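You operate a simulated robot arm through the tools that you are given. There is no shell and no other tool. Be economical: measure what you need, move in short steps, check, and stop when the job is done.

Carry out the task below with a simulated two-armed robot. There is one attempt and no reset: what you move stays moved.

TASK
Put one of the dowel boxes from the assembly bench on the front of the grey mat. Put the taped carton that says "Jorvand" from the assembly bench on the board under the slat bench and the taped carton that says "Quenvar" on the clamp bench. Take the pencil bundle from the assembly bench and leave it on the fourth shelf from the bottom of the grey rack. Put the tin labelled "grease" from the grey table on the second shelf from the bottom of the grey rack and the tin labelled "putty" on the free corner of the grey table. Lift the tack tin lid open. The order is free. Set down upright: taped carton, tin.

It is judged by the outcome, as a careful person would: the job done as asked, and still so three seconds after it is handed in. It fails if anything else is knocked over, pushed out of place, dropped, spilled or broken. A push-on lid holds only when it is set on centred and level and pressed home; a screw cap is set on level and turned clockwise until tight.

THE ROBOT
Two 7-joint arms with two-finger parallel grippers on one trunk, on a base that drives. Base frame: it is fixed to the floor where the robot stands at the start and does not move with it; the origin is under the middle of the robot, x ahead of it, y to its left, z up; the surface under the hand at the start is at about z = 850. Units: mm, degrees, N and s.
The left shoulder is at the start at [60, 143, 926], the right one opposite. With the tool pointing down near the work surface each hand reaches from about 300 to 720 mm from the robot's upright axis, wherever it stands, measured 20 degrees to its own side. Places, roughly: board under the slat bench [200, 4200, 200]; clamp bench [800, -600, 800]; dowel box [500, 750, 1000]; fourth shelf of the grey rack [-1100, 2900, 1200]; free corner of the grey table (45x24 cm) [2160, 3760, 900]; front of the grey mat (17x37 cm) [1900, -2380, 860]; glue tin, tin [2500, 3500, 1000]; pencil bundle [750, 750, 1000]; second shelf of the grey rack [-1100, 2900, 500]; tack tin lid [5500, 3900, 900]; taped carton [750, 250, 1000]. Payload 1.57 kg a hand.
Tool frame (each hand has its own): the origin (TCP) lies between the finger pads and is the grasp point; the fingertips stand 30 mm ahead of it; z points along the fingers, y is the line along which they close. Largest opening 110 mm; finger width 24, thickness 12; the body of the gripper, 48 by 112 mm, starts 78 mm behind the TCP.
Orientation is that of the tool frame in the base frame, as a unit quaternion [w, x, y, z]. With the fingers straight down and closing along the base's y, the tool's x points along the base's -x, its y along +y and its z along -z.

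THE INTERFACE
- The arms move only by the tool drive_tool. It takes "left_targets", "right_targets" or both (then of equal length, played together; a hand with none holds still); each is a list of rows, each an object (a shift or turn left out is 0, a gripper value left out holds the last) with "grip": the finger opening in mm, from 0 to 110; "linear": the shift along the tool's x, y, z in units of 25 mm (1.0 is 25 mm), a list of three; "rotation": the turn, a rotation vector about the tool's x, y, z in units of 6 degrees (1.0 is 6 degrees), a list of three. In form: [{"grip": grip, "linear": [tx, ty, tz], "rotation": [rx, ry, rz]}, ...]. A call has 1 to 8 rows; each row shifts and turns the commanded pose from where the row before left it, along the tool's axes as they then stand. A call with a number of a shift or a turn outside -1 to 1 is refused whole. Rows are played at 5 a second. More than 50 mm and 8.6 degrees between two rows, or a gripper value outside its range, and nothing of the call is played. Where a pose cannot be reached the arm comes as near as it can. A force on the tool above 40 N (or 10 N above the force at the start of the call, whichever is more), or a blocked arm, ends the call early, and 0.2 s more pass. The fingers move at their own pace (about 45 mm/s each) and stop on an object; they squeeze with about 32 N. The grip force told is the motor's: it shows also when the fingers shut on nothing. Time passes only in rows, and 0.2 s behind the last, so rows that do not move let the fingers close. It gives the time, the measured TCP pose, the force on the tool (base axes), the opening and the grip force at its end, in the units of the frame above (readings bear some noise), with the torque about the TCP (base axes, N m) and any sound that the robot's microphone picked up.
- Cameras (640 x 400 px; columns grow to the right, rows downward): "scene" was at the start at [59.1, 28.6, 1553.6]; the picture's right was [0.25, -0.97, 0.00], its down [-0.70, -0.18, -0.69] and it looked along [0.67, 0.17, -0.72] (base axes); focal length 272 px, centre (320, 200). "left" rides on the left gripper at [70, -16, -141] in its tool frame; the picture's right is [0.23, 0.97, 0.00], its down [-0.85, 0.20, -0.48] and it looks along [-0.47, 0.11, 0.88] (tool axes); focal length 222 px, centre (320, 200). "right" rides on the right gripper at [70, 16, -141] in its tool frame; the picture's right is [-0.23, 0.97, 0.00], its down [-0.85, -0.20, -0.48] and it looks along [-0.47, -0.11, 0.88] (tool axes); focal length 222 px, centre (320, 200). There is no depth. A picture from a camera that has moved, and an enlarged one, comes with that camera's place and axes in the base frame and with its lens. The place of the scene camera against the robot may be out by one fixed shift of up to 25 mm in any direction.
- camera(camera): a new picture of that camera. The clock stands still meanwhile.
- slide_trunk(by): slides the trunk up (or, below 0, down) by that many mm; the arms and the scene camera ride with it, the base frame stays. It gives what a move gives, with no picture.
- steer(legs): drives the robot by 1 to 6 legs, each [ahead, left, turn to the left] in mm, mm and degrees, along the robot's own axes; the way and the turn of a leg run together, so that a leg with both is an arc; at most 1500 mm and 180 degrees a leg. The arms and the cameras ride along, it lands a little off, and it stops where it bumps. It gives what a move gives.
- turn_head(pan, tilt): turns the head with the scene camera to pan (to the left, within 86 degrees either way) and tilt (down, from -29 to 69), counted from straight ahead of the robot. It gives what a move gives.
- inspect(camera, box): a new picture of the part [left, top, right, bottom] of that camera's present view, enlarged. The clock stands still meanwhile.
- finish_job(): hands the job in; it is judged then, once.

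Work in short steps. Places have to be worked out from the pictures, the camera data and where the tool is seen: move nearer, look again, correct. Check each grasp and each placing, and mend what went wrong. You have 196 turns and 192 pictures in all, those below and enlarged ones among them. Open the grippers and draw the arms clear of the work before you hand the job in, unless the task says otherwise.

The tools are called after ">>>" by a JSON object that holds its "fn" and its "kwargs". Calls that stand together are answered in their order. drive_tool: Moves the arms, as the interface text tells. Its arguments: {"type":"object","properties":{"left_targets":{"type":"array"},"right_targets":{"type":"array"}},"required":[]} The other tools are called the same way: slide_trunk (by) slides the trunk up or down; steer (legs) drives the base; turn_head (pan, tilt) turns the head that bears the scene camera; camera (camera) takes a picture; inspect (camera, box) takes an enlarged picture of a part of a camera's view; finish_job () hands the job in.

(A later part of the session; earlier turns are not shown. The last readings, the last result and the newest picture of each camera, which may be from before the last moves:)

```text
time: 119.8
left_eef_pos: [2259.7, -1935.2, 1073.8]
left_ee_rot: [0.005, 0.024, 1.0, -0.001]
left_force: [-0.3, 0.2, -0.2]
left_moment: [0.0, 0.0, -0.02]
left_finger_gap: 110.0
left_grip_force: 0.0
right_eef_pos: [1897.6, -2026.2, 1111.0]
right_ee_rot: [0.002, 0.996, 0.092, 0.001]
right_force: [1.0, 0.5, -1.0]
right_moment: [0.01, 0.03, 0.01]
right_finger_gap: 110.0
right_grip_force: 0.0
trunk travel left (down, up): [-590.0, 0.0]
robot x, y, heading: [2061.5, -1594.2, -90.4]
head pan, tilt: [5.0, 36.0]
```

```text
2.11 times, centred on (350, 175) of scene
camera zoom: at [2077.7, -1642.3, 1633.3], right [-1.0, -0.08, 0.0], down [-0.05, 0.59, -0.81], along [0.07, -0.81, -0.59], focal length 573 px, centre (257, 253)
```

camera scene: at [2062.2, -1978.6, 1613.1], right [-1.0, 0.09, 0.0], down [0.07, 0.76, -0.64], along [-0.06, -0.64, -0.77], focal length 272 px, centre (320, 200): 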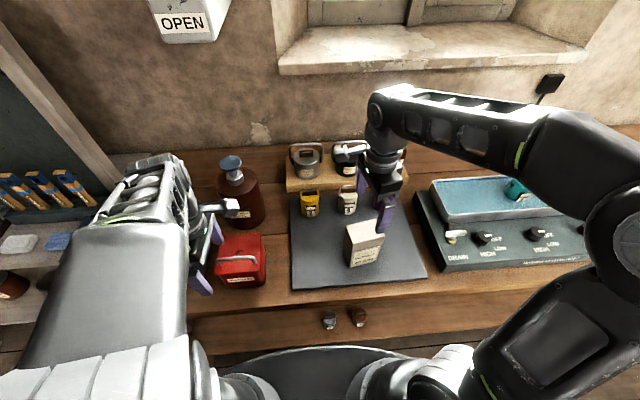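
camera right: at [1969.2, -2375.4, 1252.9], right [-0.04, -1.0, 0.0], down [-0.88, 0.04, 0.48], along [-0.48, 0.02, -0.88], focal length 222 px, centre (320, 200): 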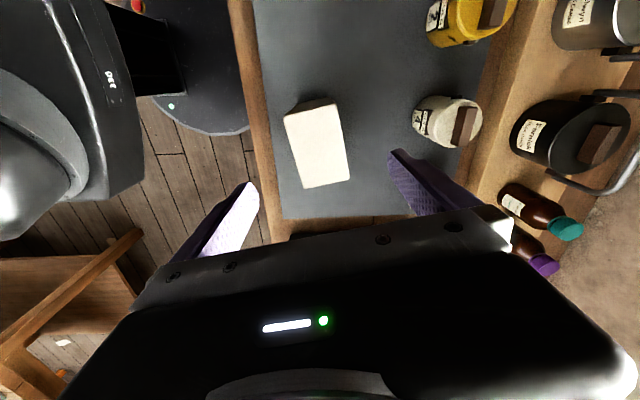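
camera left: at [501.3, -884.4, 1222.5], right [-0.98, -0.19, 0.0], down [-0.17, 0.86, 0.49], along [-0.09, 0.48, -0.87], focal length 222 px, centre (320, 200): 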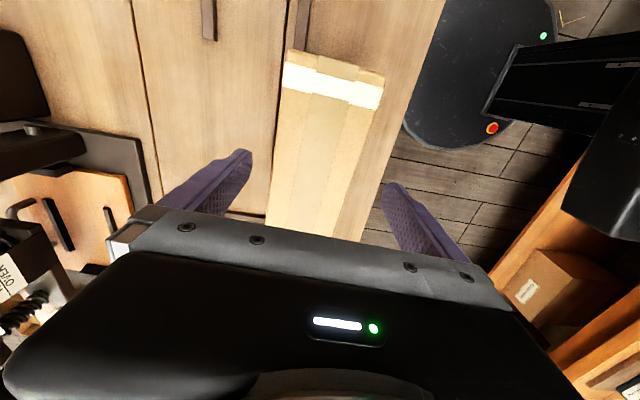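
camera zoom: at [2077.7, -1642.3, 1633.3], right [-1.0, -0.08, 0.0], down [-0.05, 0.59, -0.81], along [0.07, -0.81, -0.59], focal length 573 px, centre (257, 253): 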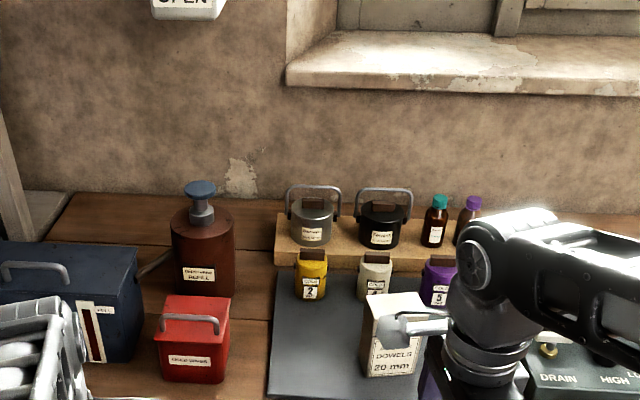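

Everything is in place there. Next the Jorvand carton, best reached from behind the bench; I turn around to see that aisle.

>>> {"fn": "steer", "kwargs": {"legs": [[0, 0, 175]]}}

>>> {"fn": "turn_head", "kwargs": {"pan": 20, "tilt": 25}}

>>> {"fn": "camera", "kwargs": {"camera": "scene"}}

```text
time: 127.4
left_eef_pos: [1885.7, -1237.5, 1074.9]
left_ee_rot: [-0.001, 0.998, -0.062, -0.005]
left_force: [0.7, -0.3, 0.0]
left_moment: [0.01, -0.02, 0.02]
left_finger_gap: 109.6
left_grip_force: 0.0
right_eef_pos: [2252.4, -1174.5, 1112.2]
right_ee_rot: [-0.001, -0.053, 0.999, 0.002]
right_force: [0.2, 0.5, -0.2]
right_moment: [-0.03, 0.03, -0.02]
right_finger_gap: 110.0
right_grip_force: 0.0
trunk travel left (down, up): [-590.0, 0.0]
robot x, y, heading: [2060.2, -1592.1, 85.0]
head pan, tilt: [5.0, 36.0]
```

```text
time: 128.2
left_eef_pos: [1885.9, -1238.2, 1073.8]
left_ee_rot: [-0.002, 0.998, -0.062, -0.005]
left_force: [0.0, -0.5, 0.2]
left_moment: [0.03, -0.04, -0.01]
left_finger_gap: 110.1
left_grip_force: 0.0
right_eef_pos: [2253.4, -1174.7, 1111.9]
right_ee_rot: [0.0, -0.054, 0.999, 0.003]
right_force: [0.6, 1.0, -1.0]
right_moment: [0.0, 0.02, -0.02]
right_finger_gap: 110.2
right_grip_force: 0.0
trunk travel left (down, up): [-590.0, 0.0]
robot x, y, heading: [2064.1, -1592.0, 85.1]
head pan, tilt: [20.0, 25.0]
```

```text
142 pictures are left
camera scene: at [2043.9, -1525.8, 1650.6], right [0.96, 0.26, 0.0], down [0.11, -0.41, -0.91], along [-0.24, 0.87, -0.42], focal length 272 px, centre (320, 200)
```

scene: 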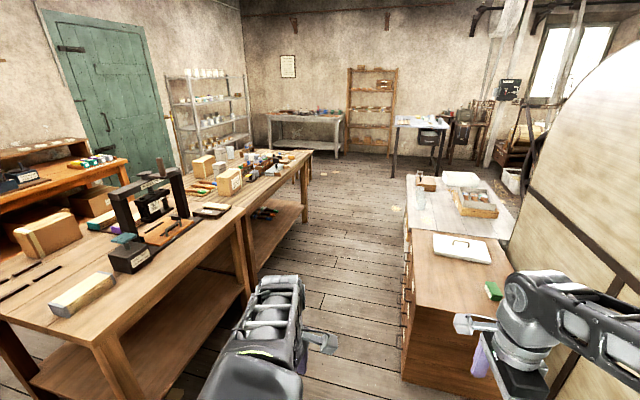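

The aisle is wide (x ≈ 1130–2240). I strafe left into it, drive up, and face the bench back.

>>> {"fn": "steer", "kwargs": {"legs": [[0, 0, 5], [0, 470, 0], [1480, 0, 0], [0, 0, 90]]}}

>>> {"fn": "turn_head", "kwargs": {"pan": -10, "tilt": 45}}

>>> {"fn": "camera", "kwargs": {"camera": "scene"}}

```text
time: 142.2
left_eef_pos: [1263.8, -361.7, 1072.4]
left_ee_rot: [0.003, 0.707, 0.707, -0.004]
left_force: [-0.3, -0.4, -0.4]
left_moment: [-0.01, -0.01, -0.01]
left_finger_gap: 110.0
left_grip_force: 0.0
right_eef_pos: [1153.9, -5.4, 1111.7]
right_ee_rot: [0.002, 0.785, -0.619, -0.002]
right_force: [0.7, 0.0, 0.3]
right_moment: [0.0, 0.03, 0.0]
right_finger_gap: 109.7
right_grip_force: 0.0
trunk travel left (down, up): [-590.0, 0.0]
robot x, y, heading: [1593.6, -143.3, -177.2]
head pan, tilt: [20.0, 25.0]
```

```text
time: 143.1
left_eef_pos: [1264.5, -362.3, 1073.9]
left_ee_rot: [0.003, 0.706, 0.708, -0.004]
left_force: [0.1, -0.2, -0.4]
left_moment: [-0.01, 0.01, 0.0]
left_finger_gap: 110.3
left_grip_force: 0.0
right_eef_pos: [1153.6, -4.8, 1111.6]
right_ee_rot: [0.002, 0.785, -0.62, -0.002]
right_force: [0.2, 0.8, 0.6]
right_moment: [0.01, 0.01, 0.0]
right_finger_gap: 110.3
right_grip_force: 0.1
trunk travel left (down, up): [-590.0, 0.0]
robot x, y, heading: [1593.3, -143.5, -177.6]
head pan, tilt: [-10.0, 45.0]
```

```text
141 pictures are left
camera scene: at [1554.4, -124.6, 1620.1], right [0.13, 0.99, 0.0], down [0.7, -0.09, -0.71], along [-0.7, 0.09, -0.71], focal length 272 px, centre (320, 200)
```

scene: 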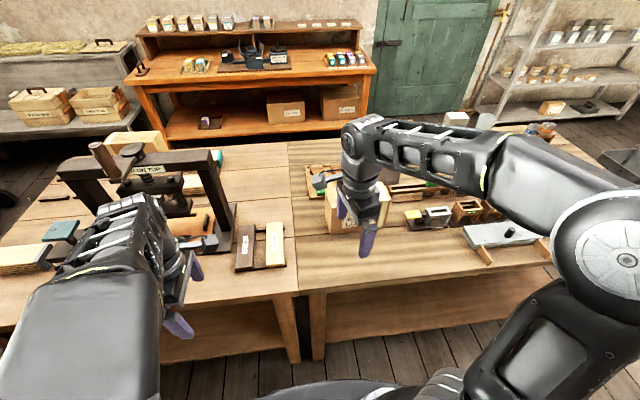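

I zoom on the carton to read its label and measure.

>>> {"fn": "inspect", "kwargs": {"camera": "scene", "box": [220, 130, 460, 280]}}

>>> {"fn": "camera", "kwargs": {"camera": "right"}}

```text
2.67 times, centred on (340, 205) of scene
camera zoom: at [1554.4, -124.6, 1620.1], right [0.13, 0.99, 0.0], down [0.7, -0.09, -0.71], along [-0.7, 0.09, -0.71], focal length 726 px, centre (267, 187)
```

zoom: 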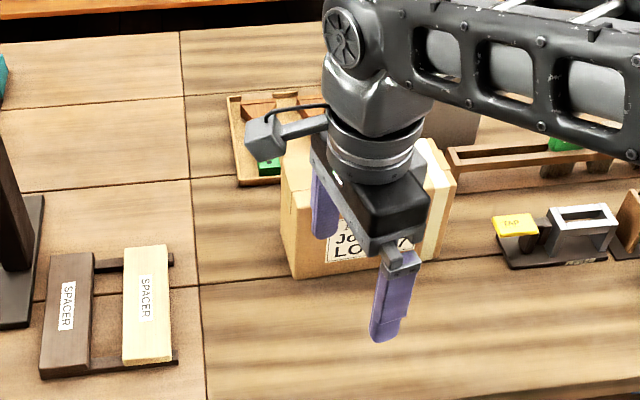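

```text
139 pictures are left
camera right: at [1155.2, -77.3, 1252.5], right [-1.0, 0.0, 0.0], down [0.0, 0.88, 0.48], along [-0.01, 0.48, -0.88], focal length 222 px, centre (320, 200)
```

right: 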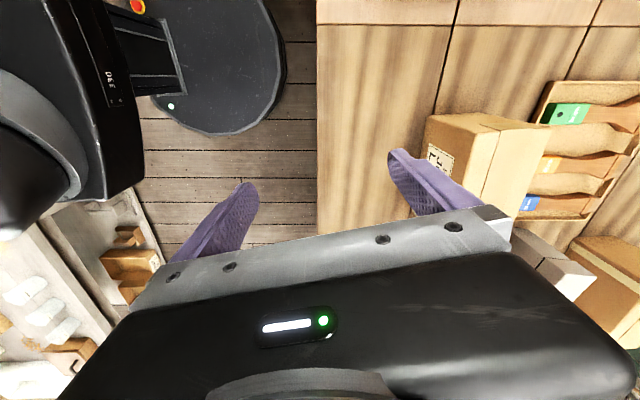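

It reads "Jo… LO": the Jorvand carton, centred near (924, 76). I straighten and move closer.

>>> {"fn": "steer", "kwargs": {"legs": [[0, 0, -2.5], [120, -40, 0]]}}

>>> {"fn": "camera", "kwargs": {"camera": "right"}}

```text
time: 144.8
left_eef_pos: [1133.6, -306.2, 1074.0]
left_ee_rot: [0.003, 0.721, 0.693, -0.003]
left_force: [-0.7, 0.5, 0.3]
left_moment: [0.03, -0.03, 0.0]
left_finger_gap: 109.9
left_grip_force: 0.1
right_eef_pos: [1040.8, 53.9, 1111.2]
right_ee_rot: [0.001, 0.771, -0.637, -0.001]
right_force: [-1.0, 0.0, 0.0]
right_moment: [0.0, -0.02, 0.0]
right_finger_gap: 110.1
right_grip_force: 0.1
trunk travel left (down, up): [-590.0, 0.0]
robot x, y, heading: [1473.8, -107.9, -179.9]
head pan, tilt: [-10.0, 45.0]
```

```text
138 pictures are left
camera right: at [1038.5, -17.2, 1251.9], right [-1.0, 0.04, 0.0], down [0.04, 0.88, 0.48], along [0.02, 0.48, -0.88], focal length 222 px, centre (320, 200)
```

right: 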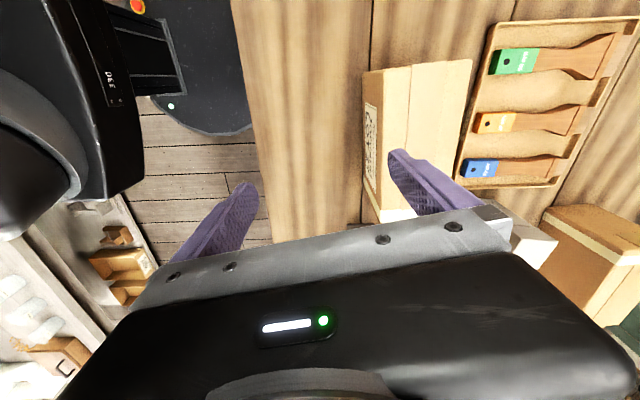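

Carton centre (924.5, 75), yaw ≈3°, width 90. I turn 8° and move over it at z≈1040.

>>> {"fn": "drive_tool", "kwargs": {"right_targets": [{"rotation": [0, 0, 0.65], "grip": 110}, {"rotation": [0, 0, 0.65]}, {"linear": [-0.216, 0.92, 0.4]}, {"linear": [-0.216, 0.92, 0.4]}, {"linear": [-0.216, 0.92, 0.6]}, {"linear": [-0.216, 0.92, 0.6]}, {"linear": [-0.216, 0.92, 0.6]}, {"linear": [0, 0, 0]}]}}

>>> {"fn": "camera", "kwargs": {"camera": "right"}}

```text
time: 146.6
left_eef_pos: [1135.0, -306.3, 1074.5]
left_ee_rot: [0.004, 0.722, 0.692, -0.004]
left_force: [1.1, -0.1, 0.2]
left_moment: [-0.03, 0.01, -0.02]
left_finger_gap: 110.0
left_grip_force: 0.1
right_eef_pos: [927.6, 72.7, 1046.6]
right_ee_rot: [0.002, 0.725, -0.689, -0.002]
right_force: [-0.2, 0.1, -0.9]
right_moment: [0.0, 0.03, -0.03]
right_finger_gap: 110.0
right_grip_force: 0.0
trunk travel left (down, up): [-590.0, 0.0]
robot x, y, heading: [1475.1, -100.2, -180.0]
head pan, tilt: [-10.0, 45.0]
```

```text
137 pictures are left
camera right: at [914.0, 3.4, 1187.7], right [-0.98, 0.18, 0.01], down [0.16, 0.86, 0.48], along [0.08, 0.47, -0.88], focal length 222 px, centre (320, 200)
```

right: 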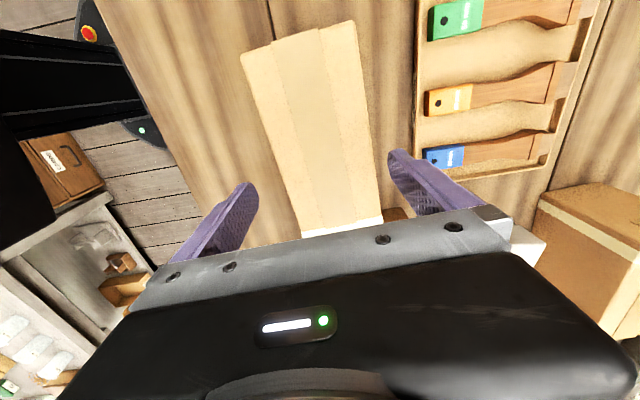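

Shift 7 mm toward −x and descend.

>>> {"fn": "drive_tool", "kwargs": {"right_targets": [{"linear": [0, 0.3, 0]}, {"linear": [0, 0, 0.8]}, {"linear": [0, 0, 0.8]}, {"linear": [0, 0, 0.8]}, {"linear": [0, 0, 0.8]}, {"linear": [0, 0, 0.8]}, {"linear": [0, 0, 0.8]}, {"linear": [0, 0, 0.2]}]}}

```text
time: 148.4
left_eef_pos: [1136.1, -306.1, 1073.5]
left_ee_rot: [0.003, 0.722, 0.692, -0.004]
left_force: [0.8, -0.2, -0.3]
left_moment: [-0.03, -0.03, 0.01]
left_finger_gap: 109.8
left_grip_force: 0.1
right_eef_pos: [916.8, 74.1, 921.6]
right_ee_rot: [0.002, 0.726, -0.688, -0.001]
right_force: [0.7, -0.2, -0.2]
right_moment: [-0.01, 0.02, -0.03]
right_finger_gap: 110.0
right_grip_force: 0.0
trunk travel left (down, up): [-590.0, 0.0]
robot x, y, heading: [1474.4, -103.8, -180.1]
head pan, tilt: [-10.0, 45.0]
```

Depth reached without contact. Close and lift.

>>> {"fn": "drive_tool", "kwargs": {"right_targets": [{"grip": 70}, {"grip": 70}, {"grip": 70}, {"grip": 70}, {"grip": 70}]}}

>>> {"fn": "drive_tool", "kwargs": {"right_targets": [{"linear": [0, 0, -0.5]}, {"linear": [0, 0, -1]}, {"linear": [0, 0, -1]}, {"linear": [0, 0, -1]}, {"linear": [0, 0, -1]}, {"linear": [0, 0, -1]}, {"linear": [0, 0, -0.8]}, {"linear": [0, 0, 0]}]}}

>>> {"fn": "camera", "kwargs": {"camera": "scene"}}

```text
time: 149.6
left_eef_pos: [1136.5, -306.7, 1074.6]
left_ee_rot: [0.003, 0.721, 0.692, -0.005]
left_force: [-0.5, 0.4, 0.0]
left_moment: [0.03, 0.0, 0.0]
left_finger_gap: 110.0
left_grip_force: 0.0
right_eef_pos: [919.4, 75.8, 921.5]
right_ee_rot: [0.002, 0.726, -0.688, -0.001]
right_force: [2.8, -0.2, -0.5]
right_moment: [-0.16, -0.53, 0.08]
right_finger_gap: 90.2
right_grip_force: 32.0
trunk travel left (down, up): [-590.0, 0.0]
robot x, y, heading: [1476.5, -104.7, -179.9]
head pan, tilt: [-10.0, 45.0]
```

```text
time: 151.4
left_eef_pos: [1135.7, -307.3, 1073.7]
left_ee_rot: [0.004, 0.722, 0.692, -0.004]
left_force: [0.3, -0.5, 0.5]
left_moment: [0.04, 0.01, -0.01]
left_finger_gap: 110.2
left_grip_force: 0.1
right_eef_pos: [918.4, 75.7, 1080.5]
right_ee_rot: [0.001, 0.725, -0.688, -0.001]
right_force: [-0.5, -0.7, -9.0]
right_moment: [0.02, 0.0, 0.0]
right_finger_gap: 90.0
right_grip_force: 32.1
trunk travel left (down, up): [-590.0, 0.0]
robot x, y, heading: [1473.9, -103.5, -179.9]
head pan, tilt: [-10.0, 45.0]
```

```text
136 pictures are left
camera scene: at [1435.3, -81.8, 1620.0], right [0.17, 0.98, 0.0], down [0.7, -0.12, -0.71], along [-0.7, 0.12, -0.71], focal length 272 px, centre (320, 200)
```

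scene: 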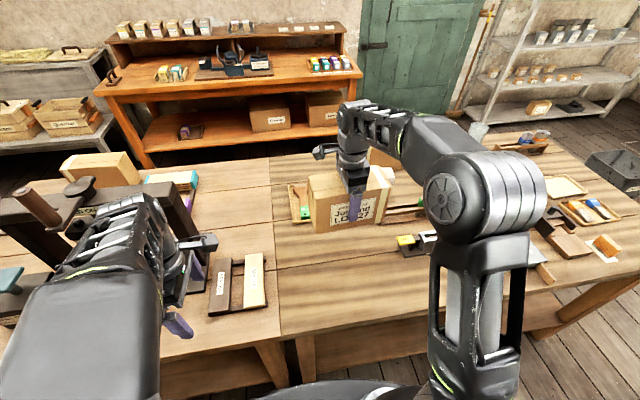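

Jorvand is held, bottom at ≈1009. I back off and strafe toward +y along the aisle to reach the bench's other end.

>>> {"fn": "steer", "kwargs": {"legs": [[-120, 0, 0], [0, -1500, 0]]}}

>>> {"fn": "turn_head", "kwargs": {"pan": 15, "tilt": 40}}

>>> {"fn": "camera", "kwargs": {"camera": "scene"}}

>>> {"fn": "turn_head", "kwargs": {"pan": -60, "tilt": 20}}

>>> {"fn": "camera", "kwargs": {"camera": "scene"}}

```text
time: 159.6
left_eef_pos: [1239.4, 1158.0, 1074.6]
left_ee_rot: [0.005, 0.711, 0.703, -0.004]
left_force: [0.7, 0.4, -0.1]
left_moment: [-0.06, -0.02, -0.01]
left_finger_gap: 109.9
left_grip_force: 0.1
right_eef_pos: [1009.5, 1531.9, 1079.6]
right_ee_rot: [0.002, 0.735, -0.678, -0.001]
right_force: [0.1, -0.1, -9.6]
right_moment: [0.0, -0.01, -0.05]
right_finger_gap: 89.7
right_grip_force: 32.1
trunk travel left (down, up): [-590.0, 0.0]
robot x, y, heading: [1573.3, 1368.9, -178.3]
head pan, tilt: [-10.0, 45.0]
```

```text
time: 160.4
left_eef_pos: [1239.6, 1158.3, 1073.8]
left_ee_rot: [0.004, 0.711, 0.704, -0.004]
left_force: [0.7, -0.7, -0.4]
left_moment: [-0.02, 0.0, -0.01]
left_finger_gap: 110.0
left_grip_force: 0.1
right_eef_pos: [1010.5, 1532.5, 1079.6]
right_ee_rot: [0.001, 0.736, -0.677, -0.001]
right_force: [-0.2, -0.6, -8.5]
right_moment: [0.03, 0.04, 0.0]
right_finger_gap: 89.8
right_grip_force: 32.3
trunk travel left (down, up): [-590.0, 0.0]
robot x, y, heading: [1572.3, 1368.1, -178.0]
head pan, tilt: [15.0, 40.0]
```

```text
135 pictures are left
camera scene: at [1531.6, 1354.4, 1627.2], right [-0.29, 0.96, 0.0], down [0.62, 0.18, -0.77], along [-0.73, -0.22, -0.64], focal length 272 px, centre (320, 200)
```

scene: 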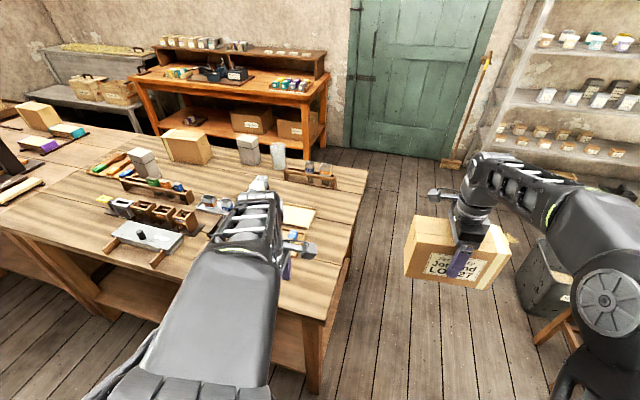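

```text
time: 161.9
left_eef_pos: [1238.5, 1156.5, 1074.4]
left_ee_rot: [0.005, 0.711, 0.703, -0.004]
left_force: [0.0, 0.5, 0.5]
left_moment: [-0.04, 0.01, 0.01]
left_finger_gap: 109.8
left_grip_force: 0.1
right_eef_pos: [1010.0, 1533.0, 1079.9]
right_ee_rot: [0.002, 0.736, -0.677, -0.002]
right_force: [-1.0, 0.5, -9.0]
right_moment: [0.0, 0.0, 0.0]
right_finger_gap: 90.0
right_grip_force: 31.7
trunk travel left (down, up): [-590.0, 0.0]
robot x, y, heading: [1572.7, 1369.7, -178.5]
head pan, tilt: [-60.0, 20.0]
```

```text
134 pictures are left
camera scene: at [1563.9, 1458.0, 1658.7], right [0.85, 0.53, 0.0], down [0.18, -0.29, -0.94], along [-0.49, 0.8, -0.34], focal length 272 px, centre (320, 200)
```

scene: 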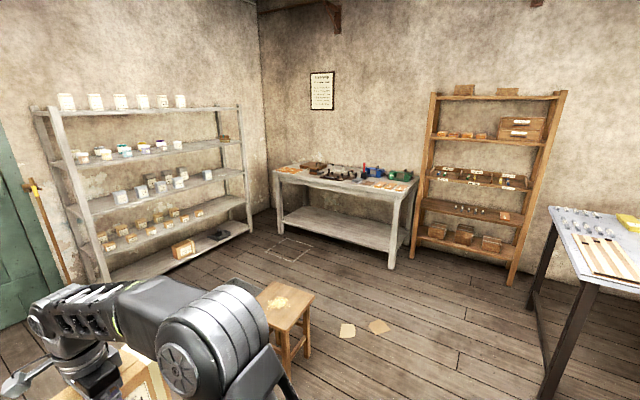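

Good overview: grey rack on the door wall, slat bench at the far wall. I go round the bench's end to its front side.

>>> {"fn": "steer", "kwargs": {"legs": [[0, -330, 0], [1500, 0, 0], [350, 0, 0], [0, 0, 178]]}}

>>> {"fn": "steer", "kwargs": {"legs": [[0, -1060, 0]]}}

>>> {"fn": "turn_head", "kwargs": {"pan": 20, "tilt": 38}}

>>> {"fn": "camera", "kwargs": {"camera": "scene"}}

```text
time: 180.1
left_eef_pos: [80.8, 1819.9, 1074.9]
left_ee_rot: [0.004, -0.666, 0.746, 0.003]
left_force: [-0.1, -0.1, 0.4]
left_moment: [0.03, -0.02, 0.0]
left_finger_gap: 109.9
left_grip_force: 0.0
right_eef_pos: [270.4, 1423.5, 1079.5]
right_ee_rot: [0.001, 0.713, 0.701, 0.002]
right_force: [0.2, -0.9, -8.9]
right_moment: [0.01, 0.01, 0.0]
right_finger_gap: 90.2
right_grip_force: 32.4
trunk travel left (down, up): [-590.0, 0.0]
robot x, y, heading: [-273.1, 1643.6, -4.2]
head pan, tilt: [-60.0, 20.0]
```

```text
time: 185.5
left_eef_pos: [9.4, 774.1, 1075.0]
left_ee_rot: [0.004, -0.669, 0.743, 0.004]
left_force: [-0.9, 0.6, 0.0]
left_moment: [0.03, -0.01, -0.03]
left_finger_gap: 109.9
left_grip_force: 0.1
right_eef_pos: [201.8, 378.0, 1080.1]
right_ee_rot: [0.001, 0.711, 0.704, 0.001]
right_force: [-0.2, -0.7, -9.3]
right_moment: [0.01, -0.02, 0.02]
right_finger_gap: 90.1
right_grip_force: 31.8
trunk travel left (down, up): [-590.0, 0.0]
robot x, y, heading: [-343.8, 596.0, -3.6]
head pan, tilt: [-60.0, 20.0]
```

```text
time: 187.0
left_eef_pos: [8.5, 774.9, 1073.4]
left_ee_rot: [0.004, -0.669, 0.743, 0.004]
left_force: [0.2, 0.6, 0.8]
left_moment: [0.01, -0.01, 0.01]
left_finger_gap: 109.8
left_grip_force: 0.1
right_eef_pos: [202.4, 378.5, 1080.2]
right_ee_rot: [0.001, 0.71, 0.704, 0.001]
right_force: [-0.9, -0.3, -9.4]
right_moment: [-0.02, 0.03, -0.02]
right_finger_gap: 89.9
right_grip_force: 32.2
trunk travel left (down, up): [-590.0, 0.0]
robot x, y, heading: [-345.2, 597.8, -3.5]
head pan, tilt: [20.0, 38.0]
```

```text
133 pictures are left
camera scene: at [-278.4, 628.2, 1630.3], right [0.28, -0.96, 0.0], down [-0.59, -0.17, -0.79], along [0.76, 0.22, -0.62], focal length 272 px, centre (320, 200)
```

scene: 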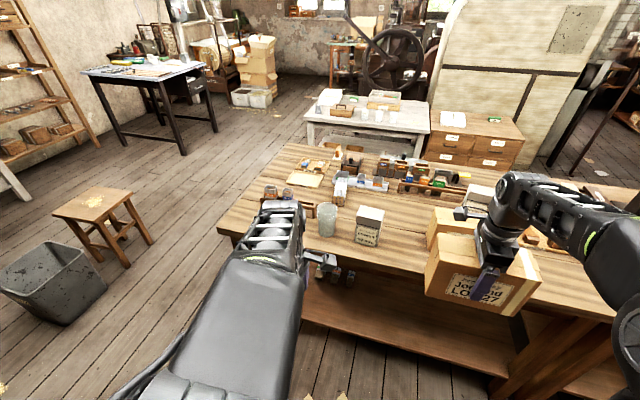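

I tuck the Jorvand carton closer and higher, straighten, and drive up to the bench.

>>> {"fn": "drive_tool", "kwargs": {"right_targets": [{"linear": [0, -1, -0.4]}, {"linear": [0, -1, -0.4]}, {"linear": [0, -1, -0.4]}, {"linear": [0, -1, -0.4]}, {"linear": [0, -0.6, -0.4]}, {"linear": [0, 0, -0.4]}]}}

>>> {"fn": "steer", "kwargs": {"legs": [[0, 0, 3.5], [390, 40, 0]]}}

>>> {"fn": "turn_head", "kwargs": {"pan": 20, "tilt": 50}}

>>> {"fn": "camera", "kwargs": {"camera": "scene"}}

>>> {"fn": "camera", "kwargs": {"camera": "left"}}

```text
time: 188.4
left_eef_pos: [8.6, 774.4, 1074.9]
left_ee_rot: [0.004, -0.669, 0.743, 0.002]
left_force: [0.9, 0.1, 0.5]
left_moment: [0.0, -0.02, 0.02]
left_finger_gap: 110.0
left_grip_force: 0.1
right_eef_pos: [85.3, 380.9, 1141.1]
right_ee_rot: [0.001, 0.71, 0.704, 0.001]
right_force: [0.8, -0.8, -8.1]
right_moment: [-0.02, -0.02, 0.03]
right_finger_gap: 90.0
right_grip_force: 32.3
trunk travel left (down, up): [-590.0, 0.0]
robot x, y, heading: [-346.0, 592.7, -3.6]
head pan, tilt: [20.0, 38.0]
```

```text
time: 191.3
left_eef_pos: [384.7, 837.0, 1073.1]
left_ee_rot: [0.003, -0.694, 0.72, 0.003]
left_force: [-0.2, 0.1, 0.0]
left_moment: [-0.02, -0.02, -0.02]
left_finger_gap: 110.0
left_grip_force: 0.0
right_eef_pos: [487.8, 449.0, 1140.3]
right_ee_rot: [0.001, 0.686, 0.727, 0.002]
right_force: [-0.1, -0.3, -9.5]
right_moment: [-0.01, 0.03, -0.01]
right_finger_gap: 90.1
right_grip_force: 32.6
trunk travel left (down, up): [-590.0, 0.0]
robot x, y, heading: [48.8, 634.6, 0.3]
head pan, tilt: [20.0, 38.0]
```

```text
time: 192.0
left_eef_pos: [383.2, 837.4, 1074.6]
left_ee_rot: [0.003, -0.694, 0.72, 0.002]
left_force: [-0.5, 0.1, -0.3]
left_moment: [-0.03, 0.02, -0.01]
left_finger_gap: 110.0
left_grip_force: 0.0
right_eef_pos: [487.1, 449.6, 1142.0]
right_ee_rot: [0.002, 0.687, 0.727, 0.001]
right_force: [-0.3, 0.6, -8.2]
right_moment: [0.04, 0.01, -0.04]
right_finger_gap: 89.9
right_grip_force: 32.2
trunk travel left (down, up): [-590.0, 0.0]
robot x, y, heading: [46.7, 634.9, 0.1]
head pan, tilt: [20.0, 50.0]
```

```text
132 pictures are left
camera scene: at [99.1, 668.4, 1613.2], right [0.35, -0.94, 0.0], down [-0.72, -0.26, -0.64], along [0.6, 0.22, -0.77], focal length 272 px, centre (320, 200)
```

scene: 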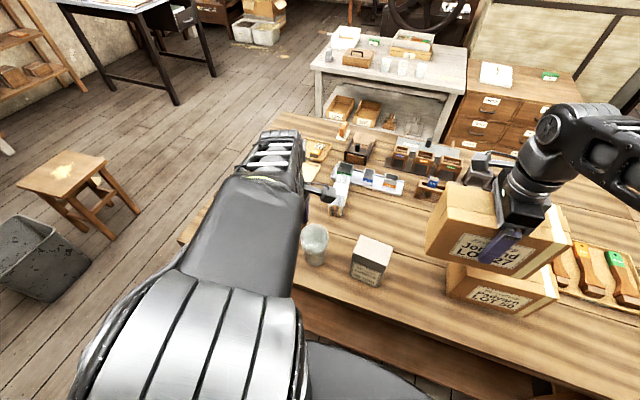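

```text
131 pictures are left
camera left: at [397.0, 763.9, 1213.6], right [-0.98, -0.19, 0.0], down [-0.17, 0.86, 0.49], along [-0.09, 0.48, -0.87], focal length 222 px, centre (320, 200)
```

left: 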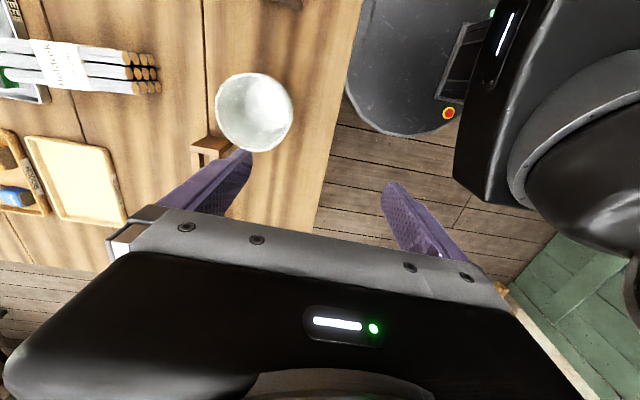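

The bundle runs along x, near end (617, 805), band ≈(735, 818). I rotate the left hand back to close along y, and edge forward.

>>> {"fn": "drive_tool", "kwargs": {"left_targets": [{"rotation": [0, 0, 1]}, {"rotation": [0, 0, 1]}, {"rotation": [0, 0, 1]}, {"rotation": [0, 0, 1]}, {"rotation": [0, 0, 1]}, {"rotation": [0, 0, 1]}, {"rotation": [0, 0, 1]}, {"rotation": [0, 0, 1]}]}}

>>> {"fn": "drive_tool", "kwargs": {"left_targets": [{"rotation": [0, 0, 1]}, {"rotation": [0, 0, 1]}, {"rotation": [0, 0, 1]}, {"rotation": [0, 0, 1]}, {"rotation": [0, 0, 1]}, {"rotation": [0, 0, 0.6]}]}}

>>> {"fn": "steer", "kwargs": {"legs": [[38, 0, 0]]}}

```text
time: 193.8
left_eef_pos: [384.0, 836.6, 1072.0]
left_ee_rot: [0.002, -0.34, 0.94, 0.005]
left_force: [0.3, -0.2, -0.1]
left_moment: [0.04, 0.01, 0.04]
left_finger_gap: 110.3
left_grip_force: 0.0
right_eef_pos: [487.5, 450.1, 1140.5]
right_ee_rot: [0.001, 0.686, 0.727, 0.001]
right_force: [0.7, 0.9, -8.9]
right_moment: [-0.02, 0.01, -0.01]
right_finger_gap: 90.1
right_grip_force: 32.2
trunk travel left (down, up): [-590.0, 0.0]
robot x, y, heading: [41.0, 631.3, 0.3]
head pan, tilt: [20.0, 50.0]
```

```text
time: 195.2
left_eef_pos: [384.1, 836.4, 1073.4]
left_ee_rot: [0.001, -0.053, 0.999, 0.005]
left_force: [-1.0, 0.3, -0.7]
left_moment: [0.0, -0.02, 0.03]
left_finger_gap: 110.1
left_grip_force: 0.1
right_eef_pos: [486.7, 450.9, 1140.8]
right_ee_rot: [0.001, 0.687, 0.727, 0.001]
right_force: [0.3, 0.1, -8.9]
right_moment: [-0.03, -0.01, 0.0]
right_finger_gap: 90.0
right_grip_force: 32.0
trunk travel left (down, up): [-590.0, 0.0]
robot x, y, heading: [45.1, 635.5, 0.2]
head pan, tilt: [20.0, 50.0]
```

```text
time: 196.1
left_eef_pos: [424.6, 836.6, 1072.8]
left_ee_rot: [0.0, -0.054, 0.999, 0.004]
left_force: [0.7, -0.2, -0.2]
left_moment: [-0.03, 0.04, -0.01]
left_finger_gap: 110.1
left_grip_force: 0.0
right_eef_pos: [526.0, 449.1, 1140.1]
right_ee_rot: [0.0, 0.687, 0.727, 0.0]
right_force: [1.2, 0.7, -8.6]
right_moment: [-0.03, 0.06, -0.02]
right_finger_gap: 90.0
right_grip_force: 31.7
trunk travel left (down, up): [-590.0, 0.0]
robot x, y, heading: [81.8, 634.8, 0.2]
head pan, tilt: [20.0, 50.0]
```

Move the left hand forward over the bundle, lowering once past the cup.

>>> {"fn": "drive_tool", "kwargs": {"left_targets": [{"linear": [-1, -0.2, 0]}, {"linear": [-1, -0.2, 0]}, {"linear": [-1, -0.2, 0]}, {"linear": [-1, -0.2, 0]}, {"linear": [-1, -0.2, 0.3]}, {"linear": [-1, -0.2, 0.6]}, {"linear": [-1, -0.2, 0.8]}, {"linear": [-1, -0.2, 0.8]}]}}

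>>> {"fn": "camera", "kwargs": {"camera": "left"}}

```text
time: 197.9
left_eef_pos: [627.2, 817.8, 1009.8]
left_ee_rot: [0.0, -0.054, 0.999, 0.005]
left_force: [0.1, 0.1, 0.7]
left_moment: [0.03, 0.0, 0.04]
left_finger_gap: 109.9
left_grip_force: 0.0
right_eef_pos: [525.6, 449.5, 1139.6]
right_ee_rot: [0.0, 0.687, 0.726, 0.001]
right_force: [-0.4, 1.1, -8.3]
right_moment: [-0.03, -0.03, 0.01]
right_finger_gap: 90.3
right_grip_force: 31.9
trunk travel left (down, up): [-590.0, 0.0]
robot x, y, heading: [84.5, 636.8, 0.1]
head pan, tilt: [20.0, 50.0]
```

```text
130 pictures are left
camera left: at [558.6, 791.6, 1149.7], right [-0.33, 0.94, 0.01], down [0.83, 0.29, 0.48], along [0.45, 0.17, -0.88], focal length 222 px, centre (320, 200)
```

left: 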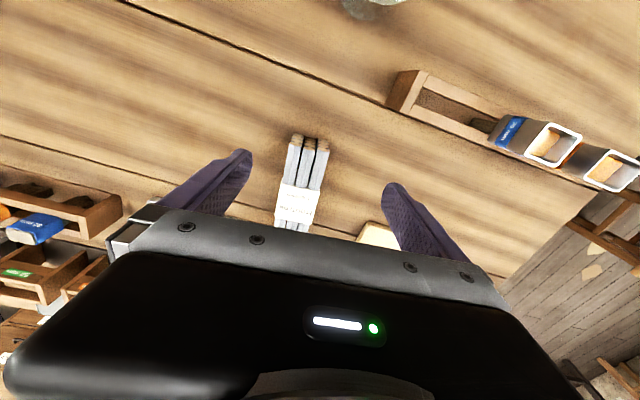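

Axis agrees with the hand. Move over the band (700, 813) and descend in two stages.

>>> {"fn": "drive_tool", "kwargs": {"left_targets": [{"linear": [-0.96, -0.17, 0], "grip": 90}, {"linear": [-0.96, -0.17, 0.3]}, {"linear": [-0.96, -0.17, 0.6]}, {"linear": [0, 0, 0.9]}, {"linear": [0, 0, 0.9]}, {"linear": [0, 0, 0]}]}}

>>> {"fn": "camera", "kwargs": {"camera": "left"}}

```text
time: 199.3
left_eef_pos: [699.5, 813.7, 944.9]
left_ee_rot: [0.0, -0.054, 0.999, 0.004]
left_force: [0.5, 0.7, -0.2]
left_moment: [-0.03, -0.01, -0.01]
left_finger_gap: 89.8
left_grip_force: 0.0
right_eef_pos: [524.6, 449.6, 1140.6]
right_ee_rot: [0.001, 0.687, 0.726, 0.001]
right_force: [0.0, 0.6, -8.4]
right_moment: [0.02, -0.03, 0.0]
right_finger_gap: 89.8
right_grip_force: 31.8
trunk travel left (down, up): [-590.0, 0.0]
robot x, y, heading: [84.1, 635.5, 0.3]
head pan, tilt: [20.0, 50.0]
```

```text
129 pictures are left
camera left: at [631.3, 788.3, 1083.8], right [-0.33, 0.94, 0.01], down [0.83, 0.29, 0.48], along [0.45, 0.17, -0.88], focal length 222 px, centre (320, 200)
```

left: 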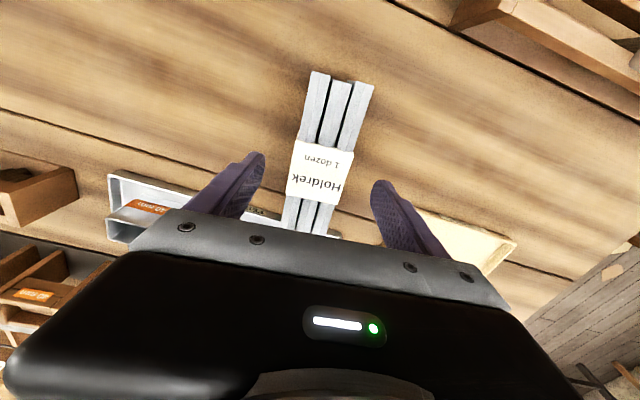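

Centred on the wrapper. Descend 58 mm and close.

>>> {"fn": "drive_tool", "kwargs": {"left_targets": [{"linear": [0, 0, 0.8]}, {"linear": [0, 0, 0.8]}, {"linear": [0, 0, 0.7]}, {"grip": 20}, {"grip": 20}, {"grip": 20}, {"grip": 20}, {"grip": 20}]}}

```text
time: 201.1
left_eef_pos: [699.1, 814.9, 886.0]
left_ee_rot: [0.001, -0.054, 0.999, 0.004]
left_force: [0.3, -0.7, 0.0]
left_moment: [-0.08, -0.16, -0.08]
left_finger_gap: 48.0
left_grip_force: 32.1
right_eef_pos: [524.6, 450.1, 1141.6]
right_ee_rot: [0.001, 0.687, 0.726, 0.002]
right_force: [0.6, -0.8, -9.5]
right_moment: [0.0, 0.02, -0.02]
right_finger_gap: 89.9
right_grip_force: 31.9
trunk travel left (down, up): [-590.0, 0.0]
robot x, y, heading: [86.0, 633.8, 0.1]
head pan, tilt: [20.0, 50.0]
```

Gripped at 48 mm. Lift and draw back.

>>> {"fn": "drive_tool", "kwargs": {"left_targets": [{"linear": [0, 0, -0.6]}, {"linear": [0, 0, -1]}, {"linear": [0, 0, -1]}, {"linear": [0, 0, -1]}, {"linear": [0.5, 0, -1]}, {"linear": [1, 0, -1]}, {"linear": [1, 0, -1]}, {"linear": [1, 0, -1]}]}}

>>> {"fn": "camera", "kwargs": {"camera": "scene"}}

```text
time: 202.9
left_eef_pos: [612.5, 802.4, 1075.6]
left_ee_rot: [0.001, -0.053, 0.999, 0.004]
left_force: [0.3, -0.2, -2.0]
left_moment: [0.02, -0.04, 0.06]
left_finger_gap: 47.7
left_grip_force: 31.4
right_eef_pos: [523.2, 449.1, 1140.6]
right_ee_rot: [0.0, 0.687, 0.727, 0.001]
right_force: [-1.0, 0.7, -8.1]
right_moment: [0.0, -0.06, 0.0]
right_finger_gap: 90.0
right_grip_force: 31.9
trunk travel left (down, up): [-590.0, 0.0]
robot x, y, heading: [77.4, 631.1, 0.8]
head pan, tilt: [20.0, 50.0]
```

```text
128 pictures are left
camera scene: at [136.3, 668.5, 1613.1], right [0.34, -0.94, 0.0], down [-0.72, -0.26, -0.64], along [0.6, 0.22, -0.77], focal length 272 px, centre (320, 200)
```

scene: 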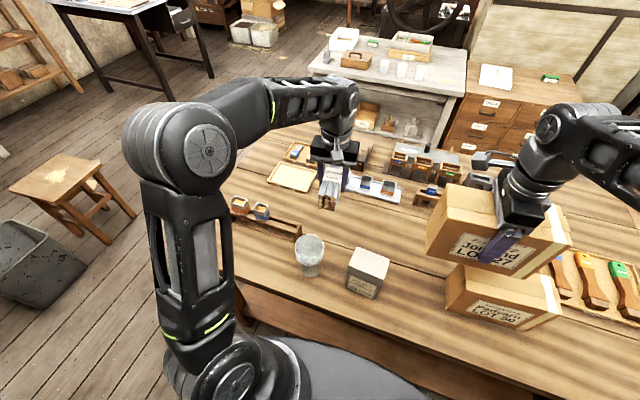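

The bundle is held. I drive round to face the grey rack, staying well clear of it while turning.

>>> {"fn": "steer", "kwargs": {"legs": [[-340, 0, 0], [0, 1500, 0], [0, 920, 0], [120, 0, 0], [0, 0, 179]]}}

>>> {"fn": "turn_head", "kwargs": {"pan": 0, "tilt": 15}}

>>> {"fn": "camera", "kwargs": {"camera": "scene"}}

```text
time: 224.6
left_eef_pos: [-657.6, 2878.8, 1076.6]
left_ee_rot: [0.005, 0.999, 0.039, -0.001]
left_force: [0.3, 0.6, -1.2]
left_moment: [0.02, -0.01, 0.0]
left_finger_gap: 47.8
left_grip_force: 31.8
right_eef_pos: [-559.2, 3228.8, 1141.2]
right_ee_rot: [0.001, 0.715, -0.699, -0.001]
right_force: [0.5, 0.1, -9.2]
right_moment: [-0.02, 0.0, -0.01]
right_finger_gap: 89.9
right_grip_force: 31.7
trunk travel left (down, up): [-590.0, 0.0]
robot x, y, heading: [-125.7, 3030.8, 178.4]
head pan, tilt: [20.0, 50.0]
```

```text
time: 225.6
left_eef_pos: [-657.2, 2879.7, 1075.2]
left_ee_rot: [0.004, 0.999, 0.038, 0.0]
left_force: [0.3, 0.2, -1.9]
left_moment: [0.0, 0.02, 0.04]
left_finger_gap: 47.7
left_grip_force: 32.1
right_eef_pos: [-558.4, 3228.1, 1140.7]
right_ee_rot: [0.001, 0.715, -0.699, -0.002]
right_force: [-0.6, 0.8, -9.2]
right_moment: [0.0, -0.01, 0.02]
right_finger_gap: 90.1
right_grip_force: 32.2
trunk travel left (down, up): [-590.0, 0.0]
robot x, y, heading: [-125.4, 3028.9, 178.4]
head pan, tilt: [0.0, 15.0]
```

```text
127 pictures are left
camera scene: at [-176.7, 3040.9, 1666.7], right [0.03, 1.0, 0.0], down [0.26, -0.01, -0.97], along [-0.97, 0.03, -0.26], focal length 272 px, centre (320, 200)
```

scene: 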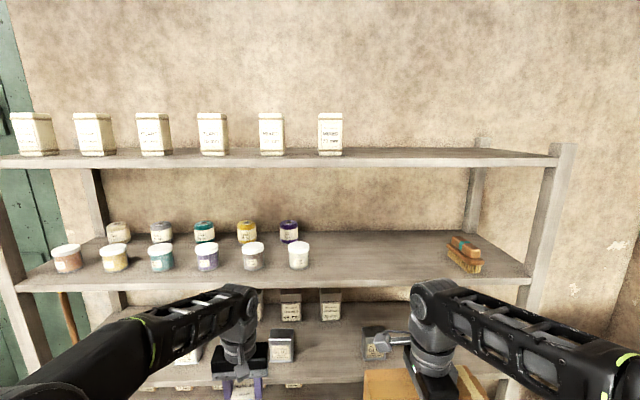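

Fourth shelf (jars and a brush) has a free stretch at y ≈ 3060–3450, front edge x ≈ −890. I first yaw the left hand so the bundle lies sideways.

>>> {"fn": "drive_tool", "kwargs": {"left_targets": [{"rotation": [0, 0, -1]}, {"rotation": [0, 0, -1]}, {"rotation": [0, 0, -1]}, {"rotation": [0, 0, -1]}, {"rotation": [0, 0, -1]}, {"rotation": [0, 0, -1]}, {"rotation": [0, 0, -1]}, {"rotation": [0, 0, -1]}]}}

>>> {"fn": "drive_tool", "kwargs": {"left_targets": [{"rotation": [0, 0, -1]}, {"rotation": [0, 0, -1]}, {"rotation": [0, 0, -1]}, {"rotation": [0, 0, -1]}, {"rotation": [0, 0, -1]}, {"rotation": [0, 0, -0.9]}, {"linear": [0, 0, 0]}]}}

>>> {"fn": "steer", "kwargs": {"legs": [[0, -370, 1.6]]}}

```text
time: 227.4
left_eef_pos: [-658.5, 2879.8, 1074.6]
left_ee_rot: [0.003, 0.897, 0.442, -0.001]
left_force: [-0.9, -1.1, -1.8]
left_moment: [0.03, -0.02, -0.03]
left_finger_gap: 47.8
left_grip_force: 32.4
right_eef_pos: [-558.5, 3228.2, 1140.5]
right_ee_rot: [0.001, 0.716, -0.698, -0.001]
right_force: [0.2, 0.0, -8.4]
right_moment: [0.01, -0.01, 0.02]
right_finger_gap: 89.9
right_grip_force: 32.0
trunk travel left (down, up): [-590.0, 0.0]
robot x, y, heading: [-124.4, 3034.6, 178.5]
head pan, tilt: [0.0, 15.0]
```

```text
time: 229.0
left_eef_pos: [-657.9, 2878.5, 1075.6]
left_ee_rot: [0.004, 0.72, 0.694, -0.004]
left_force: [0.3, -0.5, -1.9]
left_moment: [-0.01, 0.02, 0.02]
left_finger_gap: 47.8
left_grip_force: 31.4
right_eef_pos: [-558.9, 3228.2, 1141.1]
right_ee_rot: [0.001, 0.715, -0.699, -0.002]
right_force: [0.4, 0.6, -8.7]
right_moment: [0.0, 0.01, -0.02]
right_finger_gap: 89.8
right_grip_force: 32.3
trunk travel left (down, up): [-590.0, 0.0]
robot x, y, heading: [-116.1, 3031.2, 178.6]
head pan, tilt: [0.0, 15.0]
```

```text
time: 231.4
left_eef_pos: [-649.2, 3237.1, 1074.9]
left_ee_rot: [0.003, 0.712, 0.703, -0.003]
left_force: [0.2, 0.6, -1.3]
left_moment: [-0.04, 0.03, 0.0]
left_finger_gap: 47.5
left_grip_force: 31.5
right_eef_pos: [-559.8, 3590.7, 1139.6]
right_ee_rot: [0.001, 0.725, -0.688, -0.001]
right_force: [-1.0, 0.0, -8.3]
right_moment: [-0.04, -0.03, 0.02]
right_finger_gap: 90.1
right_grip_force: 32.2
trunk travel left (down, up): [-590.0, 0.0]
robot x, y, heading: [-118.0, 3401.6, 180.1]
head pan, tilt: [0.0, 15.0]
```

Now pitch the left hand 45° forward about the bundle's own axis.

>>> {"fn": "drive_tool", "kwargs": {"left_targets": [{"rotation": [1, 0, 0]}, {"rotation": [1, 0, 0]}, {"rotation": [1, 0, 0]}, {"rotation": [1, 0, 0]}, {"rotation": [1, 0, 0]}, {"rotation": [1, 0, 0]}, {"rotation": [1, 0, 0]}, {"rotation": [0.5, 0, 0]}]}}

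>>> {"fn": "camera", "kwargs": {"camera": "scene"}}

```text
time: 233.2
left_eef_pos: [-647.6, 3236.4, 1076.9]
left_ee_rot: [-0.268, 0.661, 0.648, -0.269]
left_force: [0.5, 1.0, -2.0]
left_moment: [0.02, -0.02, -0.05]
left_finger_gap: 47.6
left_grip_force: 32.0
right_eef_pos: [-558.8, 3589.8, 1140.7]
right_ee_rot: [0.001, 0.725, -0.689, -0.002]
right_force: [-0.3, -0.2, -8.4]
right_moment: [-0.01, -0.01, 0.01]
right_finger_gap: 90.0
right_grip_force: 31.8
trunk travel left (down, up): [-590.0, 0.0]
robot x, y, heading: [-114.4, 3401.7, 179.8]
head pan, tilt: [0.0, 15.0]
```

```text
126 pictures are left
camera scene: at [-171.0, 3412.3, 1666.8], right [0.0, 1.0, 0.0], down [0.26, 0.0, -0.97], along [-0.97, 0.0, -0.26], focal length 272 px, centre (320, 200)
```

scene: 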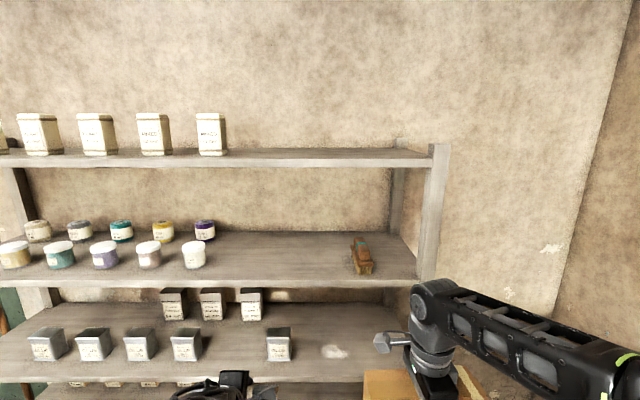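

Pitch worked. Raise the left hand 225 mm.

>>> {"fn": "drive_tool", "kwargs": {"left_targets": [{"linear": [0, -0.8, -0.8]}, {"linear": [0, -0.8, -0.8]}, {"linear": [0, -0.8, -0.8]}, {"linear": [0, -0.8, -0.8]}, {"linear": [0, -0.8, -0.8]}, {"linear": [0, -0.8, -0.8]}, {"linear": [0, -0.8, -0.8]}, {"linear": [0, -0.8, -0.8]}]}}

>>> {"fn": "camera", "kwargs": {"camera": "scene"}}

>>> {"fn": "camera", "kwargs": {"camera": "left"}}

```text
time: 235.0
left_eef_pos: [-645.6, 3240.4, 1301.1]
left_ee_rot: [-0.268, 0.659, 0.648, -0.272]
left_force: [-0.4, -0.4, -1.7]
left_moment: [0.01, 0.0, -0.01]
left_finger_gap: 47.6
left_grip_force: 31.8
right_eef_pos: [-558.0, 3590.5, 1141.2]
right_ee_rot: [0.001, 0.725, -0.688, -0.001]
right_force: [-0.4, 0.0, -8.8]
right_moment: [-0.01, 0.0, 0.0]
right_finger_gap: 89.8
right_grip_force: 32.2
trunk travel left (down, up): [-590.0, 0.0]
robot x, y, heading: [-118.8, 3405.1, 180.0]
head pan, tilt: [0.0, 15.0]
```

```text
125 pictures are left
camera scene: at [-171.0, 3412.4, 1666.8], right [0.0, 1.0, 0.0], down [0.26, 0.0, -0.97], along [-0.97, 0.0, -0.26], focal length 272 px, centre (320, 200)
```

scene: 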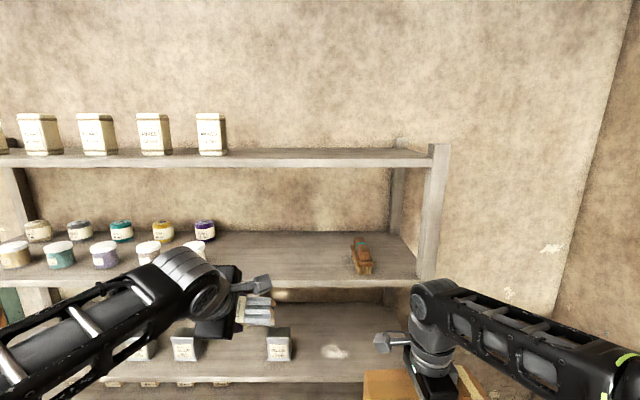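

```text
124 pictures are left
camera left: at [-556.9, 3308.2, 1411.4], right [0.69, 0.21, -0.69], down [0.47, -0.86, 0.21], along [-0.55, -0.47, -0.69], focal length 222 px, centre (320, 200)
```

left: 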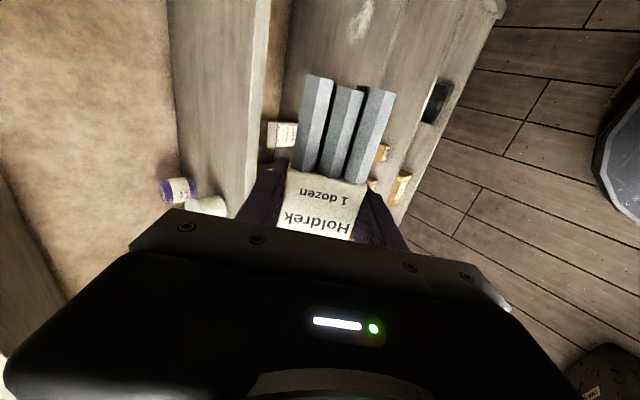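

Shelf top ≈ 1205. Drive 200 mm forward (right-hand carton still clears the rack), then look.

>>> {"fn": "steer", "kwargs": {"legs": [[200, 0, 0]]}}

>>> {"fn": "drive_tool", "kwargs": {"left_targets": [{"linear": [0, -0.7, 0.7]}, {"linear": [0, -0.7, 0.7]}, {"linear": [0, -0.7, 0.7]}, {"linear": [0, -0.7, 0.7]}, {"linear": [0, -0.7, 0.7]}, {"linear": [0, 0, 0]}]}}

>>> {"fn": "camera", "kwargs": {"camera": "scene"}}

>>> {"fn": "camera", "kwargs": {"camera": "left"}}

```text
time: 236.6
left_eef_pos: [-850.4, 3240.4, 1301.6]
left_ee_rot: [-0.269, 0.659, 0.647, -0.272]
left_force: [-0.3, 0.1, -2.0]
left_moment: [0.02, -0.02, -0.03]
left_finger_gap: 47.5
left_grip_force: 31.8
right_eef_pos: [-762.5, 3591.5, 1141.0]
right_ee_rot: [0.001, 0.724, -0.69, 0.0]
right_force: [0.4, -0.9, -8.1]
right_moment: [0.01, -0.03, 0.02]
right_finger_gap: 90.2
right_grip_force: 31.9
trunk travel left (down, up): [-590.0, 0.0]
robot x, y, heading: [-323.9, 3403.3, 179.7]
head pan, tilt: [0.0, 15.0]
```

```text
time: 238.0
left_eef_pos: [-972.5, 3242.4, 1301.9]
left_ee_rot: [-0.27, 0.659, 0.647, -0.271]
left_force: [-0.1, 0.0, -1.9]
left_moment: [-0.05, 0.02, -0.02]
left_finger_gap: 47.7
left_grip_force: 31.9
right_eef_pos: [-761.1, 3591.6, 1141.1]
right_ee_rot: [0.001, 0.724, -0.689, -0.002]
right_force: [0.7, 0.6, -8.6]
right_moment: [-0.02, -0.01, 0.0]
right_finger_gap: 89.8
right_grip_force: 32.0
trunk travel left (down, up): [-590.0, 0.0]
robot x, y, heading: [-318.5, 3402.2, 179.7]
head pan, tilt: [0.0, 15.0]
```

```text
123 pictures are left
camera scene: at [-373.8, 3412.7, 1666.8], right [0.0, 1.0, 0.0], down [0.26, 0.0, -0.97], along [-0.97, 0.0, -0.26], focal length 272 px, centre (320, 200)
```

scene: 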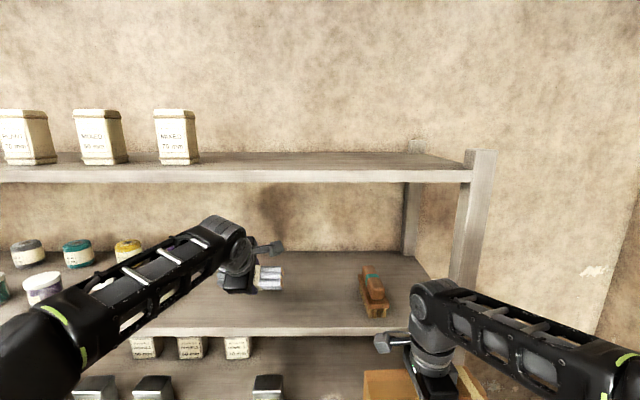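

```text
122 pictures are left
camera left: at [-884.5, 3311.0, 1412.3], right [0.69, 0.21, -0.69], down [0.47, -0.86, 0.2], along [-0.55, -0.47, -0.69], focal length 222 px, centre (320, 200)
```

left: 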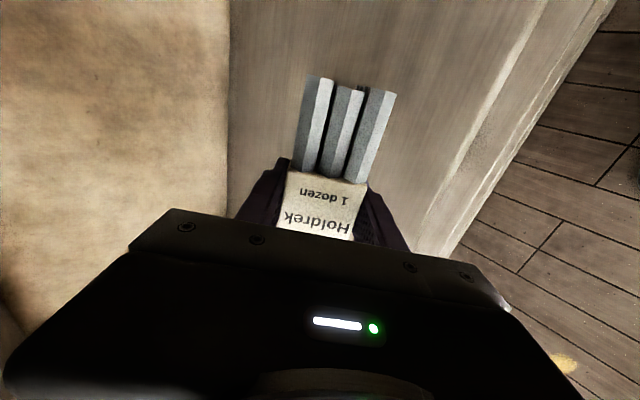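

Bundle is over the shelf (front edge ≈ −920, top ≈ 1188). Move 25 mm deeper and lower until contact.

>>> {"fn": "drive_tool", "kwargs": {"left_targets": [{"linear": [0, -0.7, 0.7]}, {"linear": [0, 0.6, 0.6]}, {"linear": [0, 0.5, 0.5]}, {"linear": [0, 0.3, 0.3]}, {"linear": [0, 0.15, 0.15]}, {"linear": [0, 0.1, 0.1]}, {"linear": [0, 0.1, 0.1]}, {"linear": [0, 0, 0]}]}}

```text
time: 239.8
left_eef_pos: [-997.7, 3242.5, 1246.1]
left_ee_rot: [-0.276, 0.657, 0.645, -0.277]
left_force: [-7.7, -4.4, 31.9]
left_moment: [-0.09, 0.24, -0.03]
left_finger_gap: 47.6
left_grip_force: 31.7
right_eef_pos: [-759.7, 3591.0, 1141.1]
right_ee_rot: [0.001, 0.724, -0.69, -0.001]
right_force: [-0.6, 0.0, -8.7]
right_moment: [0.03, -0.02, -0.02]
right_finger_gap: 90.2
right_grip_force: 32.2
trunk travel left (down, up): [-590.0, 0.0]
robot x, y, heading: [-321.6, 3403.0, 179.9]
head pan, tilt: [0.0, 15.0]
```

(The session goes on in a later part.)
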